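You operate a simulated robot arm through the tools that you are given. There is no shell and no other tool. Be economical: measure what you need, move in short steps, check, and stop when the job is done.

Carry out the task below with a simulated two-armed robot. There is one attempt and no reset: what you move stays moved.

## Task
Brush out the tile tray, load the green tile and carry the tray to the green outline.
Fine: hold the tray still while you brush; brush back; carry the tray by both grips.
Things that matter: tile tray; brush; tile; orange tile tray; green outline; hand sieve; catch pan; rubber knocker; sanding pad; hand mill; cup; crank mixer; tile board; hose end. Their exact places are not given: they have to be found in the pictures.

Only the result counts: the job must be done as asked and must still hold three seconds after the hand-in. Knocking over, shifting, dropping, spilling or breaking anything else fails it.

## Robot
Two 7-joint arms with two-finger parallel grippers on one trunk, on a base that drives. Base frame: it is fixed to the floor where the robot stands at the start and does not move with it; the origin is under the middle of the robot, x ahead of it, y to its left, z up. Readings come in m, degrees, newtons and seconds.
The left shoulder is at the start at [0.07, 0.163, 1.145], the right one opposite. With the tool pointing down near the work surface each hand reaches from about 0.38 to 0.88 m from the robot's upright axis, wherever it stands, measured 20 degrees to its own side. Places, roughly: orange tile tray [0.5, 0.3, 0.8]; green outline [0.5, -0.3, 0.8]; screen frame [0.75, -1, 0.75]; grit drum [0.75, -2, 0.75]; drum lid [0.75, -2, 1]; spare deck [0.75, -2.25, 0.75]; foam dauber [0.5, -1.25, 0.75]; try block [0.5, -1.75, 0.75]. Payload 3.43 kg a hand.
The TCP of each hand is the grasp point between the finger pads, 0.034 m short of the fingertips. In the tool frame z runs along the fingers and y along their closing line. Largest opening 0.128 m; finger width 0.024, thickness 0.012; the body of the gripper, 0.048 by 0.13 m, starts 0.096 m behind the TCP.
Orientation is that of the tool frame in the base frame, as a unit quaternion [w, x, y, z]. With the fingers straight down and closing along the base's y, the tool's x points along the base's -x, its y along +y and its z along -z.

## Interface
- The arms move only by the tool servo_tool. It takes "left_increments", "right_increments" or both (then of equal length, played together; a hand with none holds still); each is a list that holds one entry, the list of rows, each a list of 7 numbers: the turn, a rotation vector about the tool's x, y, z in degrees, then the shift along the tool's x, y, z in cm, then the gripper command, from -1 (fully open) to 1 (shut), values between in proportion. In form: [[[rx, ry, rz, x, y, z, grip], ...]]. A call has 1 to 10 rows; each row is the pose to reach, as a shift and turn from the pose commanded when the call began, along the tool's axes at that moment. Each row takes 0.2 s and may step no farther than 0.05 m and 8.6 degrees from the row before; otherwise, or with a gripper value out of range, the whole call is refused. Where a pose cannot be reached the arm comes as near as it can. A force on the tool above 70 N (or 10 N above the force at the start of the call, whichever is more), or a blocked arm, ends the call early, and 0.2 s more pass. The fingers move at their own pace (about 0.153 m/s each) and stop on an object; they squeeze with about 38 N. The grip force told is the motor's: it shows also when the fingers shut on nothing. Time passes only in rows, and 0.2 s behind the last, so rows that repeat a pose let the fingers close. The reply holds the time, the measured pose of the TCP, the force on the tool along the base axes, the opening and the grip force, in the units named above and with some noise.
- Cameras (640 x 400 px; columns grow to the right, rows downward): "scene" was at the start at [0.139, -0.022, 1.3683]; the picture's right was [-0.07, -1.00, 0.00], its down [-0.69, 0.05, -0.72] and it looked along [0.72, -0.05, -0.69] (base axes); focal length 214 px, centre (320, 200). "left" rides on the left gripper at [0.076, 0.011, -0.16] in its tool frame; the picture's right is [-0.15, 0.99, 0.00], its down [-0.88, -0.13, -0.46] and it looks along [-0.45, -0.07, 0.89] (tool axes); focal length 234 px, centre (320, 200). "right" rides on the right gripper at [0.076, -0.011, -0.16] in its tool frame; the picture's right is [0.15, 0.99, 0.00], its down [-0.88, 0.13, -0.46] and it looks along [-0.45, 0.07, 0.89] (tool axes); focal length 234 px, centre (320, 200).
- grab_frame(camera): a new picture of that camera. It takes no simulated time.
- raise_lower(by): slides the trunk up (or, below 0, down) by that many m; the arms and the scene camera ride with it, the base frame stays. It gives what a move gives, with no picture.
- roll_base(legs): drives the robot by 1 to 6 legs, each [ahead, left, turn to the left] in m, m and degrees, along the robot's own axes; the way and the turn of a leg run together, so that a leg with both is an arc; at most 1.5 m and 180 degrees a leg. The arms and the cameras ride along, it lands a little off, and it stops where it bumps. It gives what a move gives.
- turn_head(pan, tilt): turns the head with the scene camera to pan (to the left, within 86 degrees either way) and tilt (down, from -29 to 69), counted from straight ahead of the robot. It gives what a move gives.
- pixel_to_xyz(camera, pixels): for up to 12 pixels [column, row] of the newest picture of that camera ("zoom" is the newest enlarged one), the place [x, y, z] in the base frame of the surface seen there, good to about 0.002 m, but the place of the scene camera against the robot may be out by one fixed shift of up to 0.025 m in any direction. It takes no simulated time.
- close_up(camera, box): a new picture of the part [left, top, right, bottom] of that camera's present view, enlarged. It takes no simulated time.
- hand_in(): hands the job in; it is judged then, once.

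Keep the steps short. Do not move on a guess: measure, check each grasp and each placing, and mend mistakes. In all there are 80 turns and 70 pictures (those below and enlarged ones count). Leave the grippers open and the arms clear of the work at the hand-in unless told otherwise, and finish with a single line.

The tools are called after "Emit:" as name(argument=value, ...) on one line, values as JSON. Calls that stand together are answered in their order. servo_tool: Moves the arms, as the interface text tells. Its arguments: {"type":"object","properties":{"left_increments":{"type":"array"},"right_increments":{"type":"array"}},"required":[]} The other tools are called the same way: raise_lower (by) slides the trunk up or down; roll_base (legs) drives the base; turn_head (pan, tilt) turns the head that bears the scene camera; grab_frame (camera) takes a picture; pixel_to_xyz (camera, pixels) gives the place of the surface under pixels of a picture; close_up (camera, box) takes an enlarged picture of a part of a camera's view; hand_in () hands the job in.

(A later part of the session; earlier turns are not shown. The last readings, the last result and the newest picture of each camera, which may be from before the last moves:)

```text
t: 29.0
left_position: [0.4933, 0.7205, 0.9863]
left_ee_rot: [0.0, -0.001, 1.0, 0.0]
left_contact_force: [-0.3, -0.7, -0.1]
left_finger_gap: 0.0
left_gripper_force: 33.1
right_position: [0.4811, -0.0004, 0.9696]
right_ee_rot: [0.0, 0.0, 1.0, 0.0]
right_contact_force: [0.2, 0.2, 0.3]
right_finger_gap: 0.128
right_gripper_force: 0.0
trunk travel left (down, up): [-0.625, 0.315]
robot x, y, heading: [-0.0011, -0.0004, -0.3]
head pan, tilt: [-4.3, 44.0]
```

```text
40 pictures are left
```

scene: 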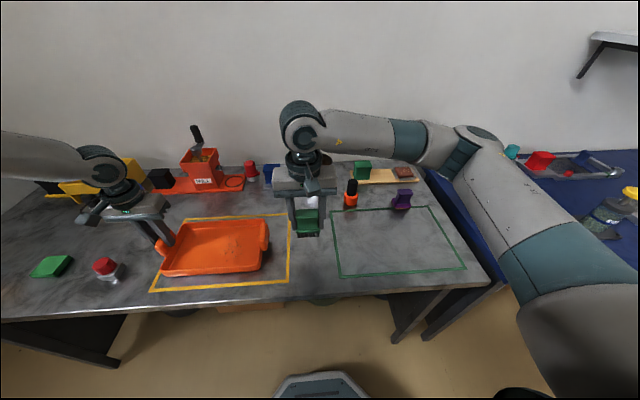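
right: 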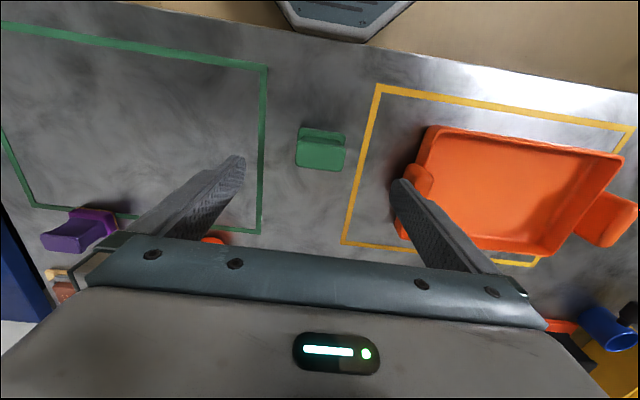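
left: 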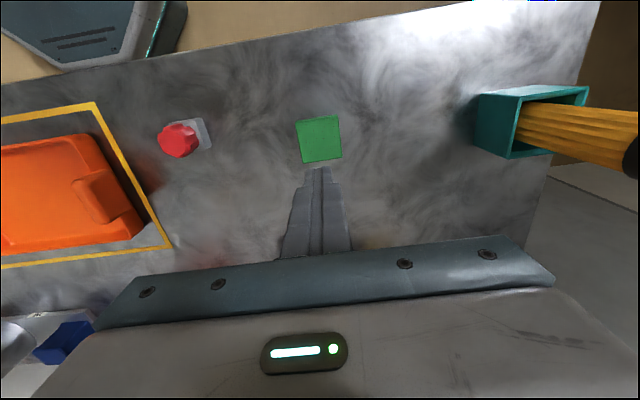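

The fingers shut on nothing; the tile slipped out. I re-measure it and reopen.

Emit:
pixel_to_xyz(camera="left", pixels=[[299, 121], [335, 117], [338, 156], [304, 159], [319, 138], [319, 125], [319, 150]])

Emit:
servo_tool(left_increments=[[[0, 0, 0, 0, 0, 0, -1], [0, 0, 0, 0, 0, 0, -1], [0, 0, 0, 0, 0, 4, -1], [0, 0, 0, 0, 0, 8, -1], [0, 0, 0, 0, 0, 12, -1], [0, 0, 0, 0, 0, 14.5, -1], [0, 0, 0, 0, 0, 14.5, -1]]])

Emit:
close_up(camera="left", box=[200, 90, 440, 240])

Emit:
pixel_to_xyz(camera="zoom", pixels=[[215, 150], [395, 130], [410, 310], [250, 330], [100, 240], [540, 190], [320, 220], [95, 280], [565, 240]])

```text
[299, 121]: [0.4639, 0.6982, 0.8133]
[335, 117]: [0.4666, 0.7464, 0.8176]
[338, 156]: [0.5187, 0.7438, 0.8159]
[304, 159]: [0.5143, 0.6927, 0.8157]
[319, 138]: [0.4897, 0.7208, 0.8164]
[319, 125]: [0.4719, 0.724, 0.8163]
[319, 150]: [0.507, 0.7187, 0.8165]
```

```text
t: 30.6
left_position: [0.4922, 0.7206, 0.8419]
left_ee_rot: [0.0, 0.0, 1.0, 0.0]
left_contact_force: [0.5, 0.9, 0.4]
left_finger_gap: 0.1279
left_gripper_force: 0.1
right_position: [0.4799, -0.0012, 0.9694]
right_ee_rot: [-0.001, 0.0, 1.0, 0.0]
right_contact_force: [-0.7, -0.2, 0.0]
right_finger_gap: 0.1279
right_gripper_force: 0.1
trunk travel left (down, up): [-0.625, 0.315]
robot x, y, heading: [-0.0009, 0.0021, -0.0]
head pan, tilt: [-4.3, 44.0]
```

```text
2.67 times, centred on (320, 165) of left
```

zoom: 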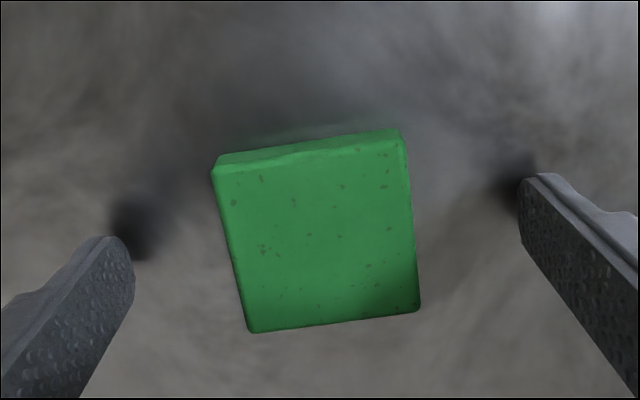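

```text
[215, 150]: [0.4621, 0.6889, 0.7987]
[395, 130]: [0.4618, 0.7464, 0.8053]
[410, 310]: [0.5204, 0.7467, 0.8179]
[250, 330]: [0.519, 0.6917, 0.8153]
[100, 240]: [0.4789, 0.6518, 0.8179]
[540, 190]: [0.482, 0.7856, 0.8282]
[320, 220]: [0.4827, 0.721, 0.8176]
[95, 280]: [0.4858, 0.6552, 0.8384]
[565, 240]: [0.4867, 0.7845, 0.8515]
```

The tile is unmoved and centred between the fingers. I go lower to TCP ≈0.834, then close and read the gap before lifting.

Emit:
servo_tool(left_increments=[[[0, 0, 0, 0, 0, 0.5, -1], [0, 0, 0, 0, 0, 0.8, -1], [0, 0, 0, 0, 0, 0.8, -1]]])

Emit:
servo_tool(left_increments=[[[0, 0, 0, 0, 0, 0, 1], [0, 0, 0, 0, 0, 0, 1], [0, 0, 0, 0, 0, 0, 1], [0, 0, 0, 0, 0, 0, 1]]])

Emit:
close_up(camera="left", box=[200, 90, 440, 240])

```text
t: 31.4
left_position: [0.4929, 0.7201, 0.8343]
left_ee_rot: [-0.001, -0.001, 1.0, 0.001]
left_contact_force: [0.1, -0.1, 3.4]
left_finger_gap: 0.1279
left_gripper_force: 0.0
right_position: [0.4809, -0.0027, 0.9683]
right_ee_rot: [-0.001, 0.0, 1.0, 0.0]
right_contact_force: [-0.3, -0.2, -1.0]
right_finger_gap: 0.128
right_gripper_force: 0.1
trunk travel left (down, up): [-0.625, 0.315]
robot x, y, heading: [-0.0053, 0.0024, 0.0]
head pan, tilt: [-4.3, 44.0]
```

```text
t: 32.4
left_position: [0.4914, 0.7202, 0.8342]
left_ee_rot: [0.0, -0.001, 1.0, 0.0]
left_contact_force: [0.4, -1.1, 1.5]
left_finger_gap: 0.059
left_gripper_force: 37.6
right_position: [0.4801, -0.0023, 0.9697]
right_ee_rot: [-0.001, 0.0, 1.0, 0.001]
right_contact_force: [-0.3, 0.6, 0.3]
right_finger_gap: 0.1281
right_gripper_force: 0.0
trunk travel left (down, up): [-0.625, 0.315]
robot x, y, heading: [-0.0005, 0.0011, -0.2]
head pan, tilt: [-4.3, 44.0]
```

```text
2.67 times, centred on (320, 165) of left
```

zoom: 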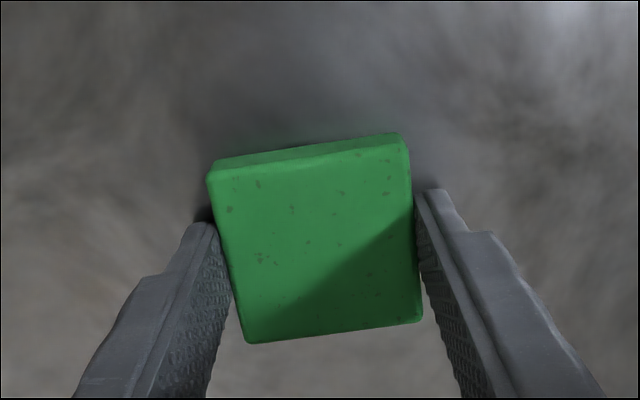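

Firm contact now: gap 0.059, tips on the table. I lift slowly.

Emit:
servo_tool(left_increments=[[[0, 0, 0, 0, 0, -0.7, 1], [0, 0, 0, 0, 0, -1.5, 1], [0, 0, 0, 0, 0, -2.5, 1], [0, 0, 0, 0, 0, -2.5, 1]]])

Emit:
close_up(camera="left", box=[200, 90, 440, 240])

```text
t: 33.4
left_position: [0.4914, 0.7192, 0.8592]
left_ee_rot: [0.0, 0.0, 1.0, 0.0]
left_contact_force: [1.3, -0.3, -0.5]
left_finger_gap: 0.0589
left_gripper_force: 37.9
right_position: [0.4812, -0.0005, 0.9692]
right_ee_rot: [0.0, 0.0, 1.0, 0.0]
right_contact_force: [-0.2, 0.0, 0.2]
right_finger_gap: 0.128
right_gripper_force: 0.1
trunk travel left (down, up): [-0.625, 0.315]
robot x, y, heading: [0.0018, 0.0002, 0.1]
head pan, tilt: [-4.3, 44.0]
```

```text
2.67 times, centred on (320, 165) of left
```

zoom: 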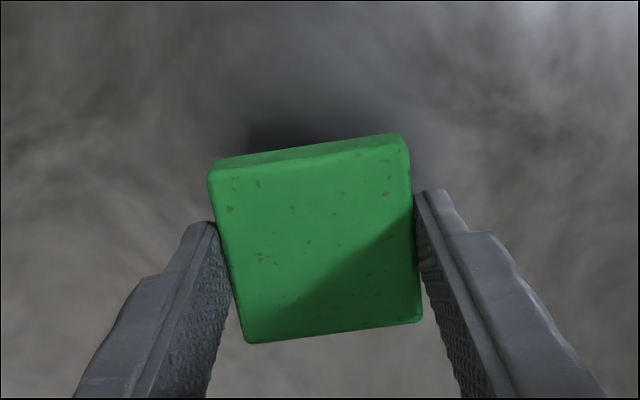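

Tile is held flat. I raise 11 cm, then carry it over the tray centre (0.517, 0.267).

Emit:
servo_tool(left_increments=[[[0, 0, 0, 0, 0, -4, 1], [0, 0, 0, 0, 0, -8, 1], [0, 0, 0, 0, 0, -11, 1], [0, 0, 0, 0, 0, -11, 1]]])

Emit:
servo_tool(left_increments=[[[0, 0, 0, -0.3, -4.9, 0, 1], [0, 0, 0, -0.6, -9.8, 0, 1], [0, 0, 0, -0.9, -14.7, 0, 1], [0, 0, 0, -1.2, -19.6, 0, 1], [0, 0, 0, -1.5, -24.5, 0, 1], [0, 0, 0, -1.8, -29.4, 0, 1], [0, 0, 0, -2.1, -34.3, 0, 1], [0, 0, 0, -2.4, -39.2, 0, 1], [0, 0, 0, -2.5, -43.5, 0, 1], [0, 0, 0, -2.5, -45.3, 0, 1]]])

Emit:
grab_frame(camera="left")

```text
t: 34.4
left_position: [0.4919, 0.7191, 0.9693]
left_ee_rot: [-0.001, 0.0, 1.0, 0.0]
left_contact_force: [0.6, 0.8, -1.0]
left_finger_gap: 0.059
left_gripper_force: 37.9
right_position: [0.4807, -0.0014, 0.9683]
right_ee_rot: [-0.001, 0.0, 1.0, 0.0]
right_contact_force: [-0.5, -0.4, -0.1]
right_finger_gap: 0.128
right_gripper_force: 0.0
trunk travel left (down, up): [-0.625, 0.315]
robot x, y, heading: [-0.0025, -0.0026, -0.1]
head pan, tilt: [-4.3, 44.0]
```

```text
t: 36.6
left_position: [0.517, 0.266, 0.9691]
left_ee_rot: [0.0, -0.002, 1.0, 0.0]
left_contact_force: [2.2, -0.3, -0.8]
left_finger_gap: 0.0592
left_gripper_force: 38.5
right_position: [0.4815, -0.0015, 0.9686]
right_ee_rot: [0.0, 0.0, 1.0, 0.0]
right_contact_force: [0.2, -0.7, 0.2]
right_finger_gap: 0.1281
right_gripper_force: 0.1
trunk travel left (down, up): [-0.625, 0.315]
robot x, y, heading: [-0.0004, 0.0011, -0.4]
head pan, tilt: [-4.3, 44.0]
```

```text
36 pictures are left
```

left: 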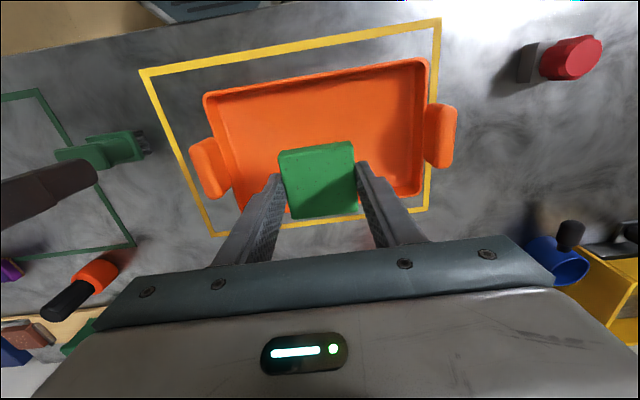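

Over the tray centre. I lower 12.6 cm to TCP ≈0.843, leaving a few mm.

Emit:
servo_tool(left_increments=[[[0, 0, 0, 0, 0, 4, 1], [0, 0, 0, 0, 0, 8, 1], [0, 0, 0, 0, 0, 11, 1], [0, 0, 0, 0, 0, 12.4, 1], [0, 0, 0, 0, 0, 12.6, 1], [0, 0, 0, 0, 0, 12.6, 1]]])

Emit:
servo_tool(left_increments=[[[0, 0, 0, 0, 0, 0.2, 1], [0, 0, 0, 0, 0, 0.2, 1]]])

Emit:
close_up(camera="left", box=[160, 60, 480, 260])

```text
t: 38.0
left_position: [0.518, 0.2671, 0.8422]
left_ee_rot: [-0.001, 0.0, 1.0, 0.0]
left_contact_force: [0.0, -0.4, -1.7]
left_finger_gap: 0.0593
left_gripper_force: 38.3
right_position: [0.4815, -0.0023, 0.9687]
right_ee_rot: [0.0, 0.0, 1.0, 0.0]
right_contact_force: [-0.3, 0.0, -0.1]
right_finger_gap: 0.1278
right_gripper_force: 0.2
trunk travel left (down, up): [-0.625, 0.315]
robot x, y, heading: [-0.0036, -0.0017, 0.2]
head pan, tilt: [-4.3, 44.0]
```

```text
t: 38.6
left_position: [0.517, 0.2677, 0.8399]
left_ee_rot: [0.0, -0.001, 1.0, 0.0]
left_contact_force: [0.2, -0.1, -0.5]
left_finger_gap: 0.0592
left_gripper_force: 38.2
right_position: [0.481, -0.0014, 0.9706]
right_ee_rot: [0.0, 0.001, 1.0, 0.0]
right_contact_force: [0.0, -0.4, 0.0]
right_finger_gap: 0.1282
right_gripper_force: 0.1
trunk travel left (down, up): [-0.625, 0.315]
robot x, y, heading: [-0.0015, 0.0022, 0.1]
head pan, tilt: [-4.3, 44.0]
```

```text
2.00 times, centred on (320, 160) of left
```

zoom: 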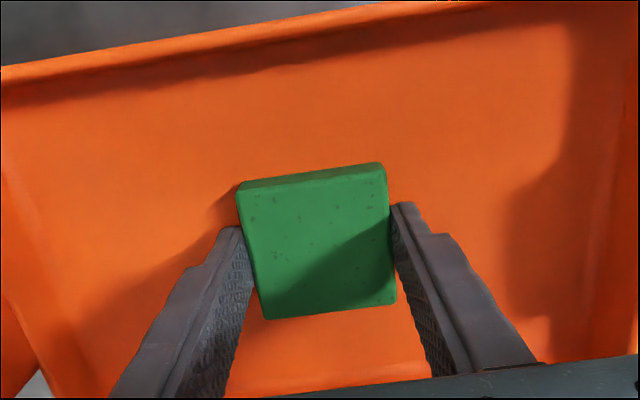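

Practically on the floor; 1 mm more, open, rise.

Emit:
servo_tool(left_increments=[[[0, 0, 0, 0, 0, 0.12, 1], [0, 0, 0, 0, 0, 0.12, 0.6], [0, 0, 0, 0, 0, 0.12, -0.5], [0, 0, 0, 0, 0, 0.12, -0.5], [0, 0, 0, 0, 0, -4, -0.5], [0, 0, 0, 0, 0, -8, -0.5], [0, 0, 0, 0, 0, -12, -1], [0, 0, 0, 0, 0, -12, -1]]])

Emit:
grab_frame(camera="left")

```text
t: 40.4
left_position: [0.5185, 0.266, 0.9601]
left_ee_rot: [0.0, -0.001, 1.0, 0.0]
left_contact_force: [0.0, 0.3, -0.1]
left_finger_gap: 0.1282
left_gripper_force: 0.1
right_position: [0.4811, -0.0014, 0.9677]
right_ee_rot: [-0.002, 0.0, 1.0, 0.0]
right_contact_force: [-0.2, 0.1, 0.8]
right_finger_gap: 0.1281
right_gripper_force: 0.0
trunk travel left (down, up): [-0.625, 0.315]
robot x, y, heading: [-0.0004, 0.0031, -0.1]
head pan, tilt: [-4.3, 44.0]
```

```text
34 pictures are left
```

left: 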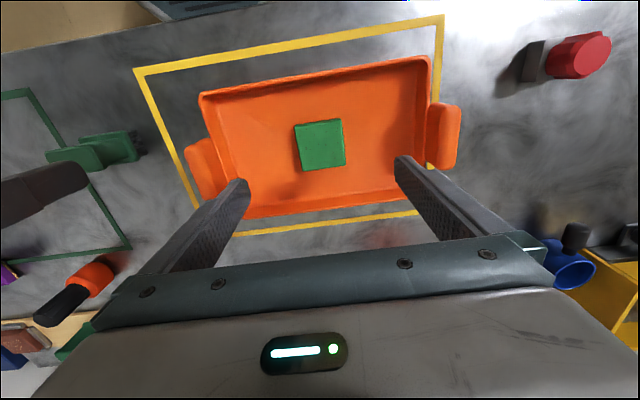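

Tile lies flat. I move the left hand over the left grip (y +13.9), the right hand over the right grip (0.517, 0.129), and measure the grips in this picture.

Emit:
pixel_to_xyz(camera="left", pixels=[[432, 110], [432, 135], [434, 160], [190, 150], [195, 170], [205, 192], [203, 145], [445, 105], [428, 62], [203, 97], [320, 145]])

Emit:
servo_tool(left_increments=[[[0, 0, 0, 0, 4.9, 0, -1], [0, 0, 0, 0, 9.8, 0, -1], [0, 0, 0, 0.1, 13.9, 0, -1], [0, 0, 0, 0.1, 13.9, 0, -1]]], right_increments=[[[0, 0, 0, -1.2, 4.4, 0, -1], [0, 0, 0, -2.4, 8.8, 0, -1], [0, 0, 0, -3.6, 12.9, 0, -1], [0, 0, 0, -3.6, 12.9, 0, -1]]])

Emit:
grab_frame(camera="right")

Emit:
grab_frame(camera="left")

```text
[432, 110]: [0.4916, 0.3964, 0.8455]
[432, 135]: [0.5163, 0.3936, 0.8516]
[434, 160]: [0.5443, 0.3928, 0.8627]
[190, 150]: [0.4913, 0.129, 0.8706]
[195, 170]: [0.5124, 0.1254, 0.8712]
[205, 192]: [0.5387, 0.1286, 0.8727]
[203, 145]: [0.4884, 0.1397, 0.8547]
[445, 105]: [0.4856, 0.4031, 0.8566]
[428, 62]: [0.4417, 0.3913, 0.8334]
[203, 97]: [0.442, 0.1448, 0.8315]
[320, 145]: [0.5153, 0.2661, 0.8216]
```

```text
t: 41.4
left_position: [0.5156, 0.4037, 0.9621]
left_ee_rot: [0.0, -0.001, 1.0, 0.001]
left_contact_force: [0.3, -1.2, 0.3]
left_finger_gap: 0.1277
left_gripper_force: 0.2
right_position: [0.517, 0.1247, 0.9675]
right_ee_rot: [0.0, 0.0, 1.0, 0.001]
right_contact_force: [0.9, -0.6, -0.5]
right_finger_gap: 0.128
right_gripper_force: 0.0
trunk travel left (down, up): [-0.625, 0.315]
robot x, y, heading: [-0.0006, -0.0008, -0.2]
head pan, tilt: [-4.3, 44.0]
```

```text
33 pictures are left
```

right: 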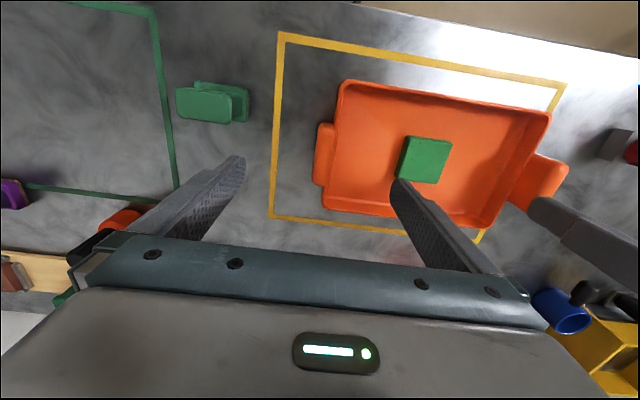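

```text
32 pictures are left
```

left: 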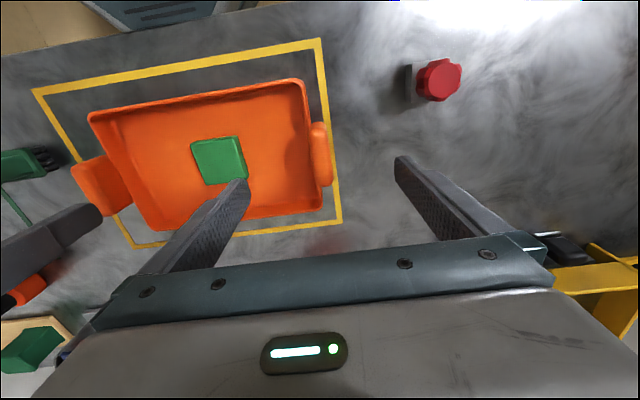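

Grips are aligned. I lower both to TCP ≈0.873 (tips above the 0.833 rim) with fingers open, then close.

Emit:
servo_tool(left_increments=[[[0, 0, 0, 0, 0.1, 4, -1], [0, 0, 0, 0, 0.1, 7.5, -1], [0, 0, 0, 0, 0.1, 8.8, -1], [0, 0, 0, 0, 0.1, 8.8, -1]]], right_increments=[[[0, 0, 0, 0, 0.2, 4, -1], [0, 0, 0, 0, 0.2, 8, -1], [0, 0, 0, 0, 0.2, 9.4, -1], [0, 0, 0, 0, 0.2, 9.4, -1]]])

Emit:
servo_tool(left_increments=[[[0, 0, 0, 0, 0, 0, 1], [0, 0, 0, 0, 0, 0, 1], [0, 0, 0, 0, 0, 0, 1], [0, 0, 0, 0, 0, 0, 1]]], right_increments=[[[0, 0, 0, 0, 0, 0, 1], [0, 0, 0, 0, 0, 0, 1], [0, 0, 0, 0, 0, 0, 1], [0, 0, 0, 0, 0, 0, 1]]])

Emit:
grab_frame(camera="right")

Emit:
grab_frame(camera="scene")

```text
t: 42.4
left_position: [0.516, 0.4084, 0.8737]
left_ee_rot: [0.0, -0.001, 1.0, 0.0]
left_contact_force: [0.4, 0.3, -0.1]
left_finger_gap: 0.1279
left_gripper_force: 0.0
right_position: [0.5171, 0.1297, 0.8744]
right_ee_rot: [0.0, 0.0, 1.0, 0.001]
right_contact_force: [1.0, -0.1, 0.5]
right_finger_gap: 0.128
right_gripper_force: 0.1
trunk travel left (down, up): [-0.625, 0.315]
robot x, y, heading: [-0.0004, 0.0016, 0.0]
head pan, tilt: [-4.3, 44.0]
```

```text
t: 43.4
left_position: [0.5165, 0.4082, 0.8733]
left_ee_rot: [0.001, 0.0, 1.0, -0.001]
left_contact_force: [-1.0, -14.6, 0.1]
left_finger_gap: 0.0214
left_gripper_force: 37.7
right_position: [0.5161, 0.1319, 0.8738]
right_ee_rot: [0.001, 0.0, 1.0, 0.001]
right_contact_force: [-0.1, 13.6, -0.7]
right_finger_gap: 0.0213
right_gripper_force: 38.0
trunk travel left (down, up): [-0.625, 0.315]
robot x, y, heading: [0.0007, -0.0013, -0.0]
head pan, tilt: [-4.3, 44.0]
```

```text
31 pictures are left
```

right: 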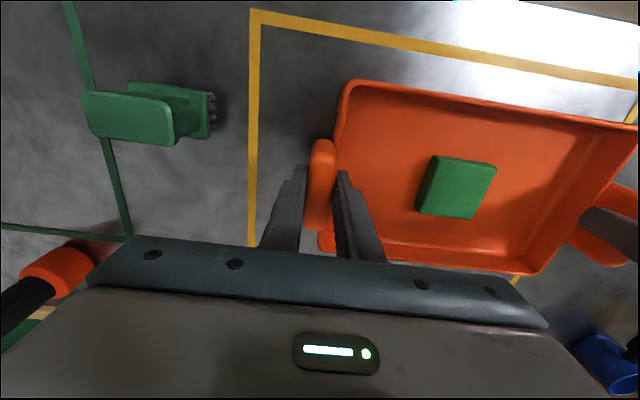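

```text
30 pictures are left
```

scene: 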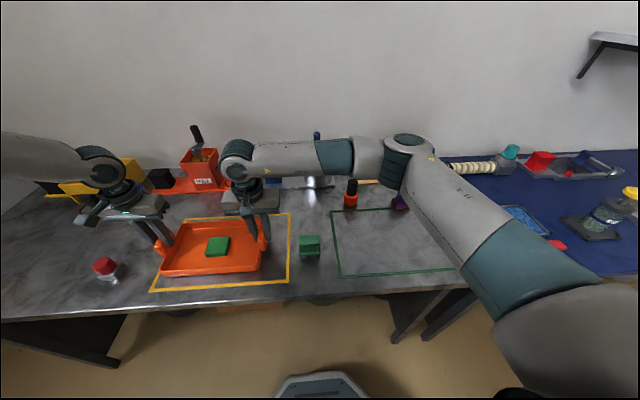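

Both grips hold (gap 0.0214/0.0213). I lift together 11 cm, relaxing the small squeeze by 1 mm each side.

Emit:
servo_tool(left_increments=[[[0, 0, 0, 0, -0.1, -1, 1], [0, 0, 0, 0, -0.1, -3, 1], [0, 0, 0, 0, -0.1, -6, 1], [0, 0, 0, 0, -0.1, -9, 1], [0, 0, 0, 0, -0.1, -11, 1], [0, 0, 0, 0, -0.1, -11, 1]]], right_increments=[[[0, 0, 0, 0, 0.1, -1, 1], [0, 0, 0, 0, 0.1, -3, 1], [0, 0, 0, 0, 0.1, -6, 1], [0, 0, 0, 0, 0.1, -9, 1], [0, 0, 0, 0, 0.1, -11, 1], [0, 0, 0, 0, 0.1, -11, 1]]])

Emit:
grab_frame(camera="right")

```text
t: 44.8
left_position: [0.5169, 0.4085, 0.9838]
left_ee_rot: [0.0, 0.001, 1.0, 0.0]
left_contact_force: [0.7, -12.7, 0.0]
left_finger_gap: 0.0214
left_gripper_force: 38.7
right_position: [0.5169, 0.1314, 0.9855]
right_ee_rot: [-0.002, 0.0, 1.0, -0.001]
right_contact_force: [-1.0, 13.0, -3.0]
right_finger_gap: 0.0216
right_gripper_force: 37.8
trunk travel left (down, up): [-0.625, 0.315]
robot x, y, heading: [0.0007, -0.0006, -0.0]
head pan, tilt: [-4.3, 44.0]
```

```text
29 pictures are left
```

right: 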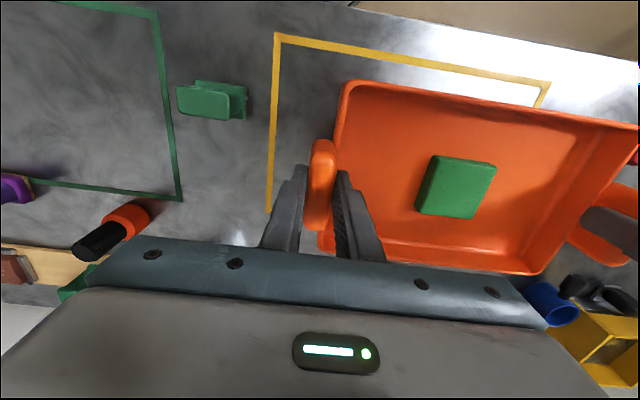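

Tray hangs level with the tile. I check the knocker's height (pixels ~(95,240), (125,215)), then move 22 cm right in 2.5–4.5 cm steps.

Emit:
pixel_to_xyz(camera="right", pixels=[[80, 250], [90, 238], [125, 212], [110, 230], [148, 215], [15, 190]])

Emit:
servo_tool(left_increments=[[[0, 0, 0, 0, -2, 0, 1], [0, 0, 0, 0, -5, 0, 1], [0, 0, 0, 0, -8.5, 0, 1], [0, 0, 0, 0, -12, 0, 1], [0, 0, 0, 0, -15.5, 0, 1], [0, 0, 0, 0, -19, 0, 1], [0, 0, 0, 0, -22, 0, 1], [0, 0, 0, 0, -22, 0, 1]]], right_increments=[[[0, 0, 0, 0, -2, 0, 1], [0, 0, 0, 0, -5, 0, 1], [0, 0, 0, 0, -8.5, 0, 1], [0, 0, 0, 0, -12, 0, 1], [0, 0, 0, 0, -15.5, 0, 1], [0, 0, 0, 0, -19, 0, 1], [0, 0, 0, 0, -22, 0, 1], [0, 0, 0, 0, -22, 0, 1]]])

Emit:
grab_frame(camera="scene")

```text
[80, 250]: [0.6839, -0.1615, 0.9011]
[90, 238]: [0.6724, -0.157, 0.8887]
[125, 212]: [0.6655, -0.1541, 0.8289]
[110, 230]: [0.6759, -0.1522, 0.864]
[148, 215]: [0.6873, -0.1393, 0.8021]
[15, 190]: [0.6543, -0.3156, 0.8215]
```

```text
t: 46.6
left_position: [0.5154, 0.1864, 0.9801]
left_ee_rot: [-0.001, -0.002, 1.0, 0.002]
left_contact_force: [0.9, 37.2, 4.5]
left_finger_gap: 0.0214
left_gripper_force: 38.0
right_position: [0.5168, -0.09, 0.9849]
right_ee_rot: [0.0, 0.001, 1.0, -0.004]
right_contact_force: [-1.6, -36.1, -7.0]
right_finger_gap: 0.0212
right_gripper_force: 38.2
trunk travel left (down, up): [-0.625, 0.315]
robot x, y, heading: [-0.0006, -0.0012, -0.0]
head pan, tilt: [-4.3, 44.0]
```

```text
28 pictures are left
```

scene: 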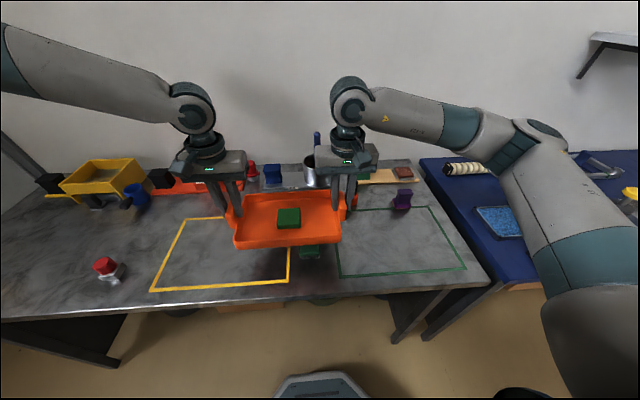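

The tray is over the brush, level, but the arms squeeze along y with ~37 N and the left hand is ~4 mm low. I relieve: left +2 mm y and 3 mm up, right −1 mm y.

Emit:
servo_tool(left_increments=[[[0, 0, 0, 0, 0.1, -0.15, 1], [0, 0, 0, 0, 0.2, -0.3, 1], [0, 0, 0, 0, 0.2, -0.3, 1]]], right_increments=[[[0, 0, 0, 0, -0.1, 0, 1], [0, 0, 0, 0, -0.1, 0, 1], [0, 0, 0, 0, -0.1, 0, 1]]])

Emit:
grab_frame(camera="right")

```text
t: 47.4
left_position: [0.515, 0.1877, 0.9861]
left_ee_rot: [-0.001, 0.0, 1.0, 0.001]
left_contact_force: [0.9, 19.3, -2.2]
left_finger_gap: 0.0216
left_gripper_force: 37.8
right_position: [0.5183, -0.0903, 0.9847]
right_ee_rot: [0.0, 0.0, 1.0, 0.0]
right_contact_force: [-1.3, -19.8, -0.5]
right_finger_gap: 0.0215
right_gripper_force: 38.1
trunk travel left (down, up): [-0.625, 0.315]
robot x, y, heading: [-0.0006, 0.0006, -0.0]
head pan, tilt: [-4.3, 44.0]
```

```text
27 pictures are left
```

right: 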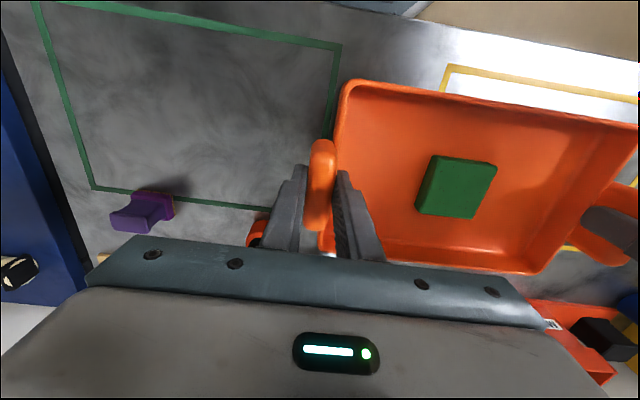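

Load halved. I continue right 15.5 cm with smaller steps, adding 2 mm more relief on the left.

Emit:
servo_tool(left_increments=[[[0, 0, 0, 0, -0.8, 0, 1], [0, 0, 0, 0, -2.8, 0, 1], [0, 0, 0, 0, -4.8, 0, 1], [0, 0, 0, -0.2, -6.8, 0, 1], [0, 0, 0, -0.3, -8.8, 0, 1], [0, 0, 0, -0.4, -10.8, 0, 1], [0, 0, 0, -0.4, -12.8, 0, 1], [0, 0, 0, -0.4, -14.8, 0, 1], [0, 0, 0, -0.4, -15.3, 0, 1], [0, 0, 0, -0.4, -15.3, 0, 1]]], right_increments=[[[0, 0, 0, 0, -1, 0, 1], [0, 0, 0, 0, -3, 0, 1], [0, 0, 0, 0, -5, 0, 1], [0, 0, 0, -0.2, -7, 0, 1], [0, 0, 0, -0.3, -9, 0, 1], [0, 0, 0, -0.4, -11, 0, 1], [0, 0, 0, -0.4, -13, 0, 1], [0, 0, 0, -0.4, -15, 0, 1], [0, 0, 0, -0.4, -15.5, 0, 1], [0, 0, 0, -0.4, -15.5, 0, 1]]])

Emit:
grab_frame(camera="scene")

```text
t: 48.5
left_position: [0.5145, 0.1207, 0.9902]
left_ee_rot: [0.003, 0.003, 1.0, -0.012]
left_contact_force: [1.0, -6.7, -1.3]
left_finger_gap: 0.0225
left_gripper_force: 38.1
left hand out of reach, approached as far as the arm can: row 4, 5
right_position: [0.5166, -0.1582, 0.9878]
right_ee_rot: [0.001, -0.006, 1.0, 0.013]
right_contact_force: [-1.5, 6.3, -1.3]
right_finger_gap: 0.0217
right_gripper_force: 38.1
trunk travel left (down, up): [-0.625, 0.315]
robot x, y, heading: [-0.0036, -0.001, -0.0]
head pan, tilt: [-4.3, 44.0]
stopped in row 5 (left hand): the force on the tool passed its limit (the readings are from after the stop); the commanded pose is now the measured one
```

```text
26 pictures are left
```

scene: 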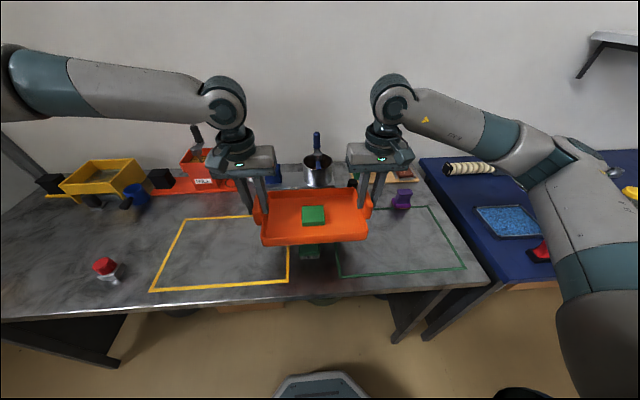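

The left arm can't reach further right; it stopped at tray centre y≈−0.02 with everything held. I will back off 1.5 cm and straighten the ~1.4° tilts, then drive the base sideways. Meanwhile I measure the right arm's elbow and the items on the blue table for clearance.

Emit:
servo_tool(left_increments=[[[-0.5, 0, -0.1, 0, 0.5, 0, 1], [-1.0, 0, -0.2, 0, 1.0, 0, 1], [-1.4, 0, -0.3, 0, 1.5, 0.2, 1], [-1.4, 0, -0.3, 0, 1.5, 0.2, 1]]], right_increments=[[[0.5, 0, 0.2, 0, 0.5, 0, 1], [1.0, 0, 0.4, 0, 1.0, 0, 1], [1.5, 0, 0.7, 0, 1.5, 0, 1], [1.5, 0, 0.7, 0, 1.5, 0, 1]]])

Emit:
pixel_to_xyz(camera="scene", pixels=[[560, 145], [600, 160], [560, 250], [600, 300], [545, 250], [500, 225], [630, 190], [470, 165], [540, 290], [490, 285], [570, 170], [480, 125]])

Emit:
grab_frame(camera="left")

```text
t: 49.5
left_position: [0.5149, 0.1352, 0.9871]
left_ee_rot: [0.003, 0.0, 1.0, -0.002]
left_contact_force: [4.2, -17.1, -1.5]
left_finger_gap: 0.0214
left_gripper_force: 38.1
right_position: [0.5175, -0.1402, 0.9882]
right_ee_rot: [0.002, -0.001, 1.0, 0.0]
right_contact_force: [-4.2, 16.9, -0.9]
right_finger_gap: 0.0215
right_gripper_force: 37.7
trunk travel left (down, up): [-0.625, 0.315]
robot x, y, heading: [-0.0029, 0.0014, 0.1]
head pan, tilt: [-4.3, 44.0]
```

```text
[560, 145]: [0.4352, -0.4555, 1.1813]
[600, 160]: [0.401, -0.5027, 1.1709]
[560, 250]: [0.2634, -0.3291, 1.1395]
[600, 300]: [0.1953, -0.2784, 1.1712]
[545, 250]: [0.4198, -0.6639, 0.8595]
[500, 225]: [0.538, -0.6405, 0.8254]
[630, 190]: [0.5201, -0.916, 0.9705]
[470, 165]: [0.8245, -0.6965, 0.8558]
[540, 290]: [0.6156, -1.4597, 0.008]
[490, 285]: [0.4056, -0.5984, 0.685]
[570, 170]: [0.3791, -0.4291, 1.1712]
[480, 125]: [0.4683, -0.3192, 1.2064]
```

```text
25 pictures are left
```

left: 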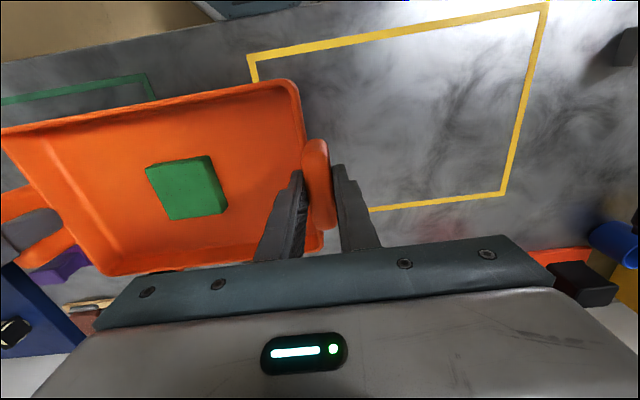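

Elbow bottoms ~1.05 m, blue-table items below 0.97: clear. Tray level and straight, centre y≈−0.002. I drive 0.26 m to the right.

Emit:
roll_base(legs=[[0, -0.13, 0], [0, -0.13, 0]])

Emit:
grab_frame(camera="scene")

Emit:
grab_frame(camera="left")

Emit:
grab_frame(camera="right")

```text
t: 51.7
left_position: [0.5154, -0.1194, 0.9884]
left_ee_rot: [0.003, -0.001, 1.0, -0.002]
left_contact_force: [4.0, -28.3, -1.3]
left_finger_gap: 0.0211
left_gripper_force: 38.2
right_position: [0.5179, -0.3984, 0.9871]
right_ee_rot: [0.002, -0.002, 1.0, 0.0]
right_contact_force: [-3.9, 28.4, -1.3]
right_finger_gap: 0.0213
right_gripper_force: 38.1
trunk travel left (down, up): [-0.625, 0.315]
robot x, y, heading: [-0.0005, -0.2572, 0.4]
head pan, tilt: [-4.3, 44.0]
```

```text
24 pictures are left
```

scene: 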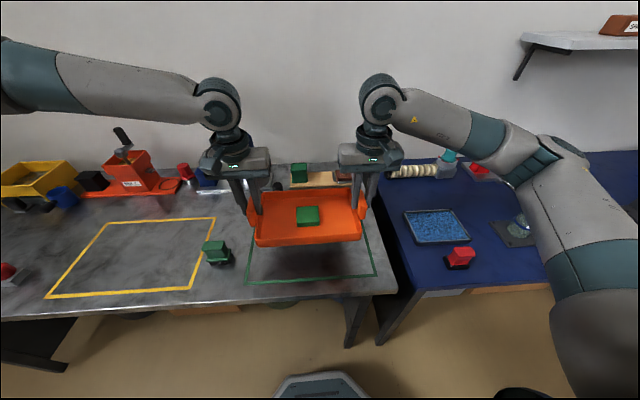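

```text
23 pictures are left
```

left: 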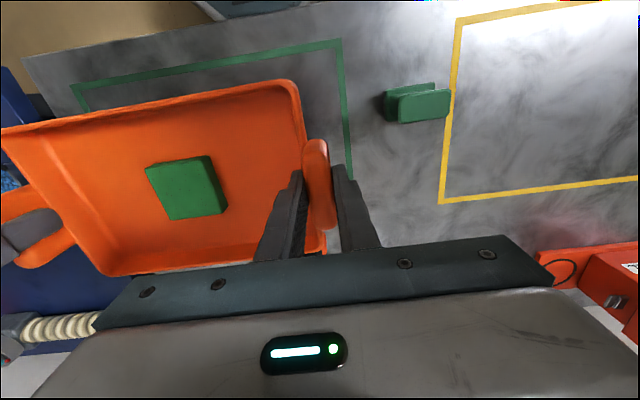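

```text
22 pictures are left
```

right: 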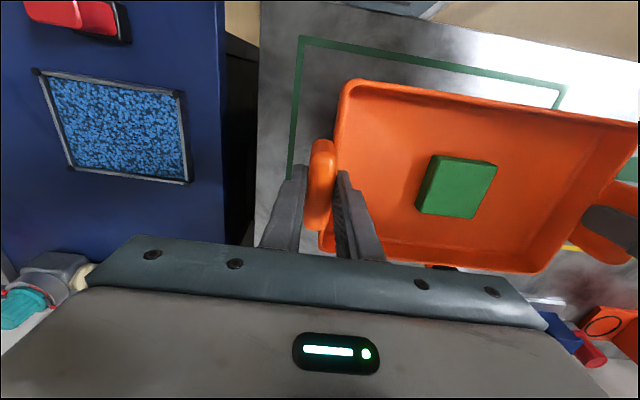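

I measure the outline corners again through the wrist cameras, to be sure the frames agree.

Emit:
pixel_to_xyz(camera="left", pixels=[[340, 43], [348, 150], [76, 87], [180, 68], [405, 95], [315, 180]])

Emit:
pixel_to_xyz(camera="right", pixels=[[302, 40], [292, 165], [563, 88], [430, 61], [320, 190], [475, 185]])

```text
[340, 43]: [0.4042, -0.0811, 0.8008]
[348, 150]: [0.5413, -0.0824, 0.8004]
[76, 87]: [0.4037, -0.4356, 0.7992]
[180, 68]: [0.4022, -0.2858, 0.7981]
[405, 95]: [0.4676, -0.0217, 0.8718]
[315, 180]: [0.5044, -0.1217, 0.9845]
```

```text
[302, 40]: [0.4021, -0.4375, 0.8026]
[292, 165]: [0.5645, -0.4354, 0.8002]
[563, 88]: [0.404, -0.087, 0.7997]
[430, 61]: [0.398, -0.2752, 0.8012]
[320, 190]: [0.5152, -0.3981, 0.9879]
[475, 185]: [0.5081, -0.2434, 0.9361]
```

Frames agree: outline centre (0.525, −0.259), tray centre (0.517, −0.259). I shift 8 mm forward, relieve the pull, and lower 10.5 cm.

Emit:
servo_tool(left_increments=[[[0, 0, 0, -0.4, -0.1, 1, 1], [0, 0, 0, -0.8, -0.15, 3, 1], [0, 0, 0, -0.8, -0.15, 5, 1], [0, 0, 0, -0.8, -0.15, 7, 1], [0, 0, 0, -0.8, -0.15, 9, 1], [0, 0, 0, -0.8, -0.15, 10.5, 1], [0, 0, 0, -0.8, -0.15, 10.5, 1]]], right_increments=[[[0, 0, 0, -0.4, 0.1, 1, 1], [0, 0, 0, -0.8, 0.15, 3, 1], [0, 0, 0, -0.8, 0.15, 5, 1], [0, 0, 0, -0.8, 0.15, 7, 1], [0, 0, 0, -0.8, 0.15, 9, 1], [0, 0, 0, -0.8, 0.15, 10.5, 1], [0, 0, 0, -0.8, 0.15, 10.5, 1]]])

Emit:
grab_frame(camera="right")

Emit:
grab_frame(camera="scene")

```text
t: 52.9
left_position: [0.5169, -0.1101, 0.9102]
left_ee_rot: [0.006, 0.0, 1.0, -0.011]
left_contact_force: [5.6, -2.3, -8.8]
left_finger_gap: 0.0231
left_gripper_force: 37.8
left hand out of reach, approached as far as the arm can: row 2, 3, 4, 5, 6
right_position: [0.5253, -0.3864, 0.9005]
right_ee_rot: [0.004, -0.009, 1.0, 0.012]
right_contact_force: [-5.1, 3.3, 5.8]
right_finger_gap: 0.0215
right_gripper_force: 37.8
trunk travel left (down, up): [-0.625, 0.315]
robot x, y, heading: [0.0011, -0.2598, 0.1]
head pan, tilt: [-4.3, 44.0]
stopped in row 6 (left hand): the force on the tool passed its limit (the readings are from after the stop); the commanded pose is now the measured one
```

```text
21 pictures are left
```

right: 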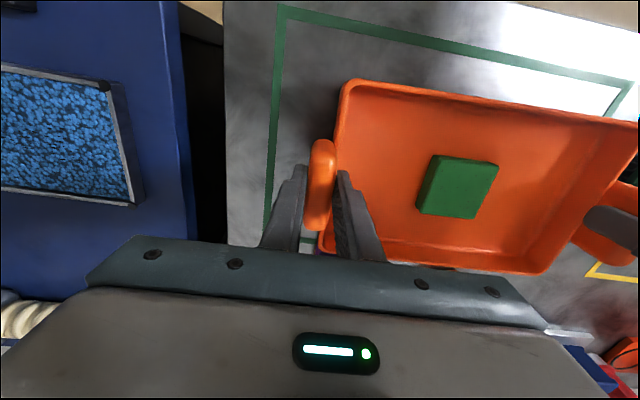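

```text
20 pictures are left
```

scene: 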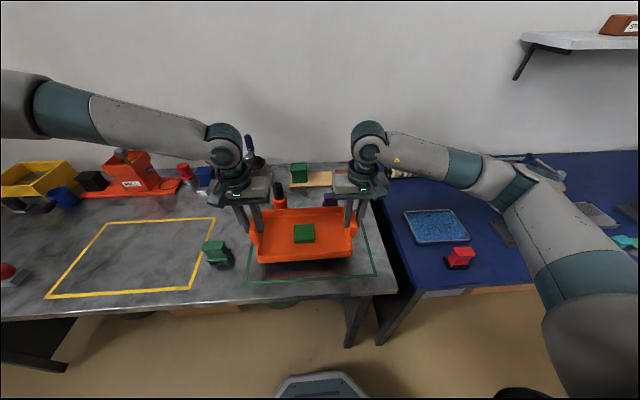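

The left arm hits its limit when lower; it stopped above the table with the tray slightly tilted (left 1 cm high). I raise back to z≈0.988, level and straighten, shifting 2 cm left into good reach; then I'll place with base and trunk moves, which keep the arms rigid.

Emit:
servo_tool(left_increments=[[[-0.3, 0.2, 0, 0, 0.2, -1, 1], [-0.6, 0.4, 0, 0, 0.5, -2.5, 1], [-1.0, 0.6, 0, 0, 0.8, -4, 1], [-1.3, 0.7, 0, 0, 1.2, -5.5, 1], [-1.3, 0.7, 0, 0, 1.6, -7, 1], [-1.3, 0.7, 0, 0, 2.0, -7.8, 1], [-1.3, 0.7, 0, 0, 2.0, -7.8, 1]]], right_increments=[[[0.4, 0.1, 0.3, 0.3, 0.2, -1.5, 1], [0.8, 0.3, 0.6, 0.6, 0.5, -3.3, 1], [1.2, 0.4, 0.9, 0.8, 0.8, -5, 1], [1.4, 0.5, 1.0, 0.8, 1.2, -6.5, 1], [1.4, 0.5, 1.0, 0.8, 1.6, -8, 1], [1.4, 0.5, 1.0, 0.8, 1.95, -8.75, 1], [1.4, 0.5, 1.0, 0.8, 1.95, -8.75, 1]]])

Emit:
grab_frame(camera="left")

```text
t: 54.5
left_position: [0.516, -0.0909, 0.9897]
left_ee_rot: [0.002, 0.001, 1.0, -0.003]
left_contact_force: [2.0, -43.0, 3.3]
left_finger_gap: 0.0215
left_gripper_force: 37.8
right_position: [0.5165, -0.3681, 0.9906]
right_ee_rot: [-0.001, -0.001, 1.0, 0.003]
right_contact_force: [-1.3, 42.3, -5.9]
right_finger_gap: 0.0214
right_gripper_force: 38.3
trunk travel left (down, up): [-0.625, 0.315]
robot x, y, heading: [-0.0005, -0.2622, 0.1]
head pan, tilt: [-4.3, 44.0]
```

```text
19 pictures are left
```

left: 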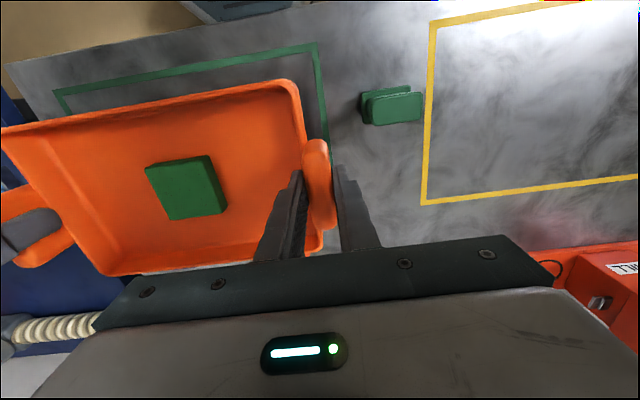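

Level, tile in place. A 43 N pull between the hands: I relieve it with left −2.5 mm, right +2.5 mm.

Emit:
servo_tool(left_increments=[[[0, 0, 0, 0, -0.12, 0, 1], [0, 0, 0, 0, -0.25, 0, 1], [0, 0, 0, 0, -0.25, 0, 1]]], right_increments=[[[0, 0, 0, 0, 0.12, 0, 1], [0, 0, 0, 0, 0.25, 0, 1], [0, 0, 0, 0, 0.25, 0, 1]]])

```text
t: 55.3
left_position: [0.5152, -0.0908, 0.9888]
left_ee_rot: [0.0, 0.002, 1.0, -0.002]
left_contact_force: [0.6, -20.2, 2.7]
left_finger_gap: 0.0214
left_gripper_force: 38.0
right_position: [0.5181, -0.3673, 0.9896]
right_ee_rot: [-0.002, 0.001, 1.0, -0.001]
right_contact_force: [-2.1, 20.6, -5.3]
right_finger_gap: 0.0216
right_gripper_force: 38.1
trunk travel left (down, up): [-0.625, 0.315]
robot x, y, heading: [-0.0011, -0.2596, 0.3]
head pan, tilt: [-4.3, 44.0]
```

Another 2 mm each, then drive 7 mm ahead and 3 cm right to centre over the outline.

Emit:
servo_tool(left_increments=[[[0, 0, 0, 0, -0.1, 0, 1], [0, 0, 0, 0, -0.2, 0, 1], [0, 0, 0, 0, -0.2, 0, 1]]], right_increments=[[[0, 0, 0, 0, 0.1, 0, 1], [0, 0, 0, 0, 0.2, 0, 1], [0, 0, 0, 0, 0.2, 0, 1]]])

Emit:
roll_base(legs=[[0.006, -0.031, 0]])

```text
t: 56.1
left_position: [0.5165, -0.0907, 0.9883]
left_ee_rot: [-0.001, 0.0, 1.0, 0.002]
left_contact_force: [2.6, 15.9, 2.3]
left_finger_gap: 0.0213
left_gripper_force: 37.9
right_position: [0.5178, -0.3659, 0.9889]
right_ee_rot: [-0.001, 0.002, 1.0, -0.003]
right_contact_force: [-2.9, -16.4, -5.0]
right_finger_gap: 0.0212
right_gripper_force: 38.2
trunk travel left (down, up): [-0.625, 0.315]
robot x, y, heading: [0.0006, -0.2602, 0.1]
head pan, tilt: [-4.3, 44.0]
```

```text
t: 56.9
left_position: [0.521, -0.1188, 0.987]
left_ee_rot: [-0.001, -0.001, 1.0, 0.0]
left_contact_force: [1.2, 39.2, 0.8]
left_finger_gap: 0.0215
left_gripper_force: 38.4
right_position: [0.5238, -0.3939, 0.9896]
right_ee_rot: [-0.001, 0.0, 1.0, -0.005]
right_contact_force: [-1.9, -38.1, -3.8]
right_finger_gap: 0.0213
right_gripper_force: 37.6
trunk travel left (down, up): [-0.625, 0.315]
robot x, y, heading: [0.0057, -0.291, 0.2]
head pan, tilt: [-4.3, 44.0]
```

Position (0.522, −0.256). Squeeze is 39 N; I relieve 1.5 mm a side, then lower with the trunk by 10 cm.

Emit:
servo_tool(left_increments=[[[0, 0, 0, 0, 0.1, 0, 1], [0, 0, 0, 0, 0.13, 0, 1], [0, 0, 0, 0, 0.13, 0, 1]]], right_increments=[[[0, 0, 0, 0, -0.1, 0, 1], [0, 0, 0, 0, -0.13, 0, 1], [0, 0, 0, 0, -0.13, 0, 1]]])

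Emit:
raise_lower(by=-0.1)

Emit:
grab_frame(camera="left")

Emit:
grab_frame(camera="right")

```text
t: 57.7
left_position: [0.522, -0.121, 0.9886]
left_ee_rot: [-0.001, 0.0, 1.0, 0.0]
left_contact_force: [1.7, -21.8, 0.1]
left_finger_gap: 0.0213
left_gripper_force: 37.8
right_position: [0.5237, -0.3959, 0.9884]
right_ee_rot: [-0.003, -0.001, 1.0, -0.002]
right_contact_force: [-2.1, 21.1, -2.5]
right_finger_gap: 0.0214
right_gripper_force: 37.7
trunk travel left (down, up): [-0.625, 0.315]
robot x, y, heading: [0.0065, -0.2917, 0.1]
head pan, tilt: [-4.3, 44.0]
```

```text
t: 59.1
left_position: [0.522, -0.1207, 0.8875]
left_ee_rot: [0.0, 0.0, 1.0, 0.0]
left_contact_force: [1.8, -31.6, 1.4]
left_finger_gap: 0.0213
left_gripper_force: 37.7
right_position: [0.5228, -0.3968, 0.889]
right_ee_rot: [-0.001, -0.001, 1.0, -0.002]
right_contact_force: [-2.0, 32.0, -4.0]
right_finger_gap: 0.0217
right_gripper_force: 37.5
trunk travel left (down, up): [-0.525, 0.415]
robot x, y, heading: [0.0069, -0.287, 0.3]
head pan, tilt: [-4.3, 44.0]
```

```text
18 pictures are left
```

left: 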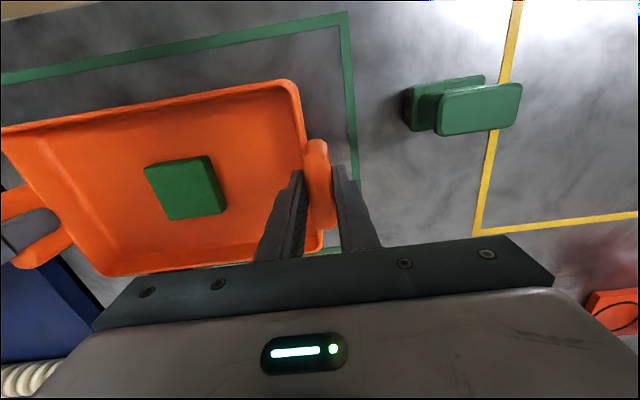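

```text
17 pictures are left
```

right: 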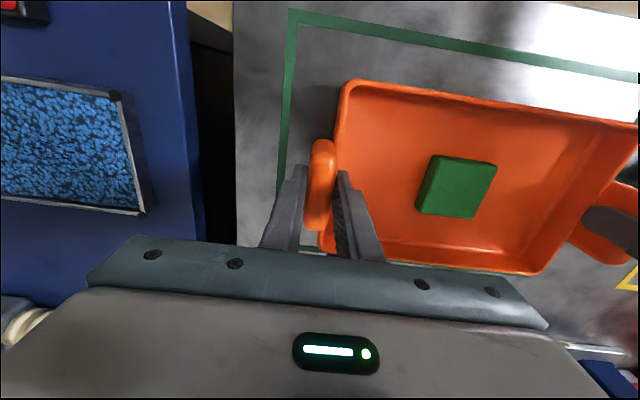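

Centred at (0.5225, −0.259), 1.4 cm above the table. I lower the last bit with the trunk in steps.

Emit:
raise_lower(by=-0.011)

Emit:
raise_lower(by=-0.003)

```text
t: 59.7
left_position: [0.5225, -0.1206, 0.8776]
left_ee_rot: [0.0, -0.002, 1.0, 0.0]
left_contact_force: [2.2, -32.4, 1.7]
left_finger_gap: 0.0213
left_gripper_force: 38.6
right_position: [0.5231, -0.3968, 0.8779]
right_ee_rot: [0.0, 0.001, 1.0, -0.001]
right_contact_force: [-2.5, 32.3, -4.4]
right_finger_gap: 0.0214
right_gripper_force: 38.1
trunk travel left (down, up): [-0.514, 0.426]
robot x, y, heading: [0.0044, -0.2889, 0.6]
head pan, tilt: [-4.3, 44.0]
```

```text
t: 60.2
left_position: [0.5222, -0.1206, 0.8746]
left_ee_rot: [0.0, -0.001, 1.0, 0.0]
left_contact_force: [2.2, -31.9, 5.1]
left_finger_gap: 0.0214
left_gripper_force: 38.7
right_position: [0.5233, -0.3961, 0.8751]
right_ee_rot: [0.0, 0.0, 1.0, -0.002]
right_contact_force: [-1.8, 32.8, -3.3]
right_finger_gap: 0.0213
right_gripper_force: 38.0
trunk travel left (down, up): [-0.511, 0.429]
robot x, y, heading: [0.0068, -0.2893, 0.3]
head pan, tilt: [-4.3, 44.0]
```

Left side begins to touch. 1.5 mm more, then relieve the pull before opening.

Emit:
raise_lower(by=-0.0015)

Emit:
servo_tool(left_increments=[[[0, 0, 0, 0, -0.1, 0, 1], [0, 0, 0, 0, -0.15, 0, 1], [0, 0, 0, 0, -0.15, 0, 1]]], right_increments=[[[0, 0, 0, 0, 0.1, 0, 1], [0, 0, 0, 0, 0.15, 0, 1], [0, 0, 0, 0, 0.15, 0, 1]]])

```text
t: 60.7
left_position: [0.5219, -0.1205, 0.8742]
left_ee_rot: [0.001, 0.001, 1.0, 0.0]
left_contact_force: [4.7, -28.0, 20.3]
left_finger_gap: 0.0213
left_gripper_force: 37.6
right_position: [0.5236, -0.3958, 0.8747]
right_ee_rot: [0.0, 0.0, 1.0, -0.002]
right_contact_force: [-0.3, 30.7, -0.6]
right_finger_gap: 0.0214
right_gripper_force: 38.0
trunk travel left (down, up): [-0.51, 0.43]
robot x, y, heading: [0.0068, -0.2898, 0.4]
head pan, tilt: [-4.3, 44.0]
```

```text
t: 61.5
left_position: [0.5209, -0.1207, 0.8744]
left_ee_rot: [0.001, -0.001, 1.0, 0.002]
left_contact_force: [5.0, -15.2, 25.4]
left_finger_gap: 0.0214
left_gripper_force: 37.7
right_position: [0.5229, -0.397, 0.8747]
right_ee_rot: [-0.001, 0.001, 1.0, -0.004]
right_contact_force: [1.3, 16.6, 1.5]
right_finger_gap: 0.0216
right_gripper_force: 37.8
trunk travel left (down, up): [-0.51, 0.43]
robot x, y, heading: [0.0093, -0.2872, 0.5]
head pan, tilt: [-4.3, 44.0]
```

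Left side bears; right is barely loaded. I lower the right hand 1.5 mm and ease the left 1 mm up.

Emit:
servo_tool(left_increments=[[[0, 0, 0, 0, -0.05, -0.1, 1], [0, 0, 0, 0, -0.05, -0.1, 1]]], right_increments=[[[0, 0, 0, 0, 0.05, 0.15, 1], [0, 0, 0, 0, 0.05, 0.15, 1]]])

```text
t: 62.1
left_position: [0.5209, -0.1211, 0.8748]
left_ee_rot: [0.0, -0.001, 1.0, 0.002]
left_contact_force: [10.1, -10.1, 10.1]
left_finger_gap: 0.0217
left_gripper_force: 38.5
right_position: [0.5233, -0.3973, 0.874]
right_ee_rot: [0.002, 0.0, 1.0, -0.004]
right_contact_force: [-2.3, 7.7, 24.8]
right_finger_gap: 0.0213
right_gripper_force: 37.9
trunk travel left (down, up): [-0.51, 0.43]
robot x, y, heading: [0.0048, -0.2919, 0.3]
head pan, tilt: [-4.3, 44.0]
```

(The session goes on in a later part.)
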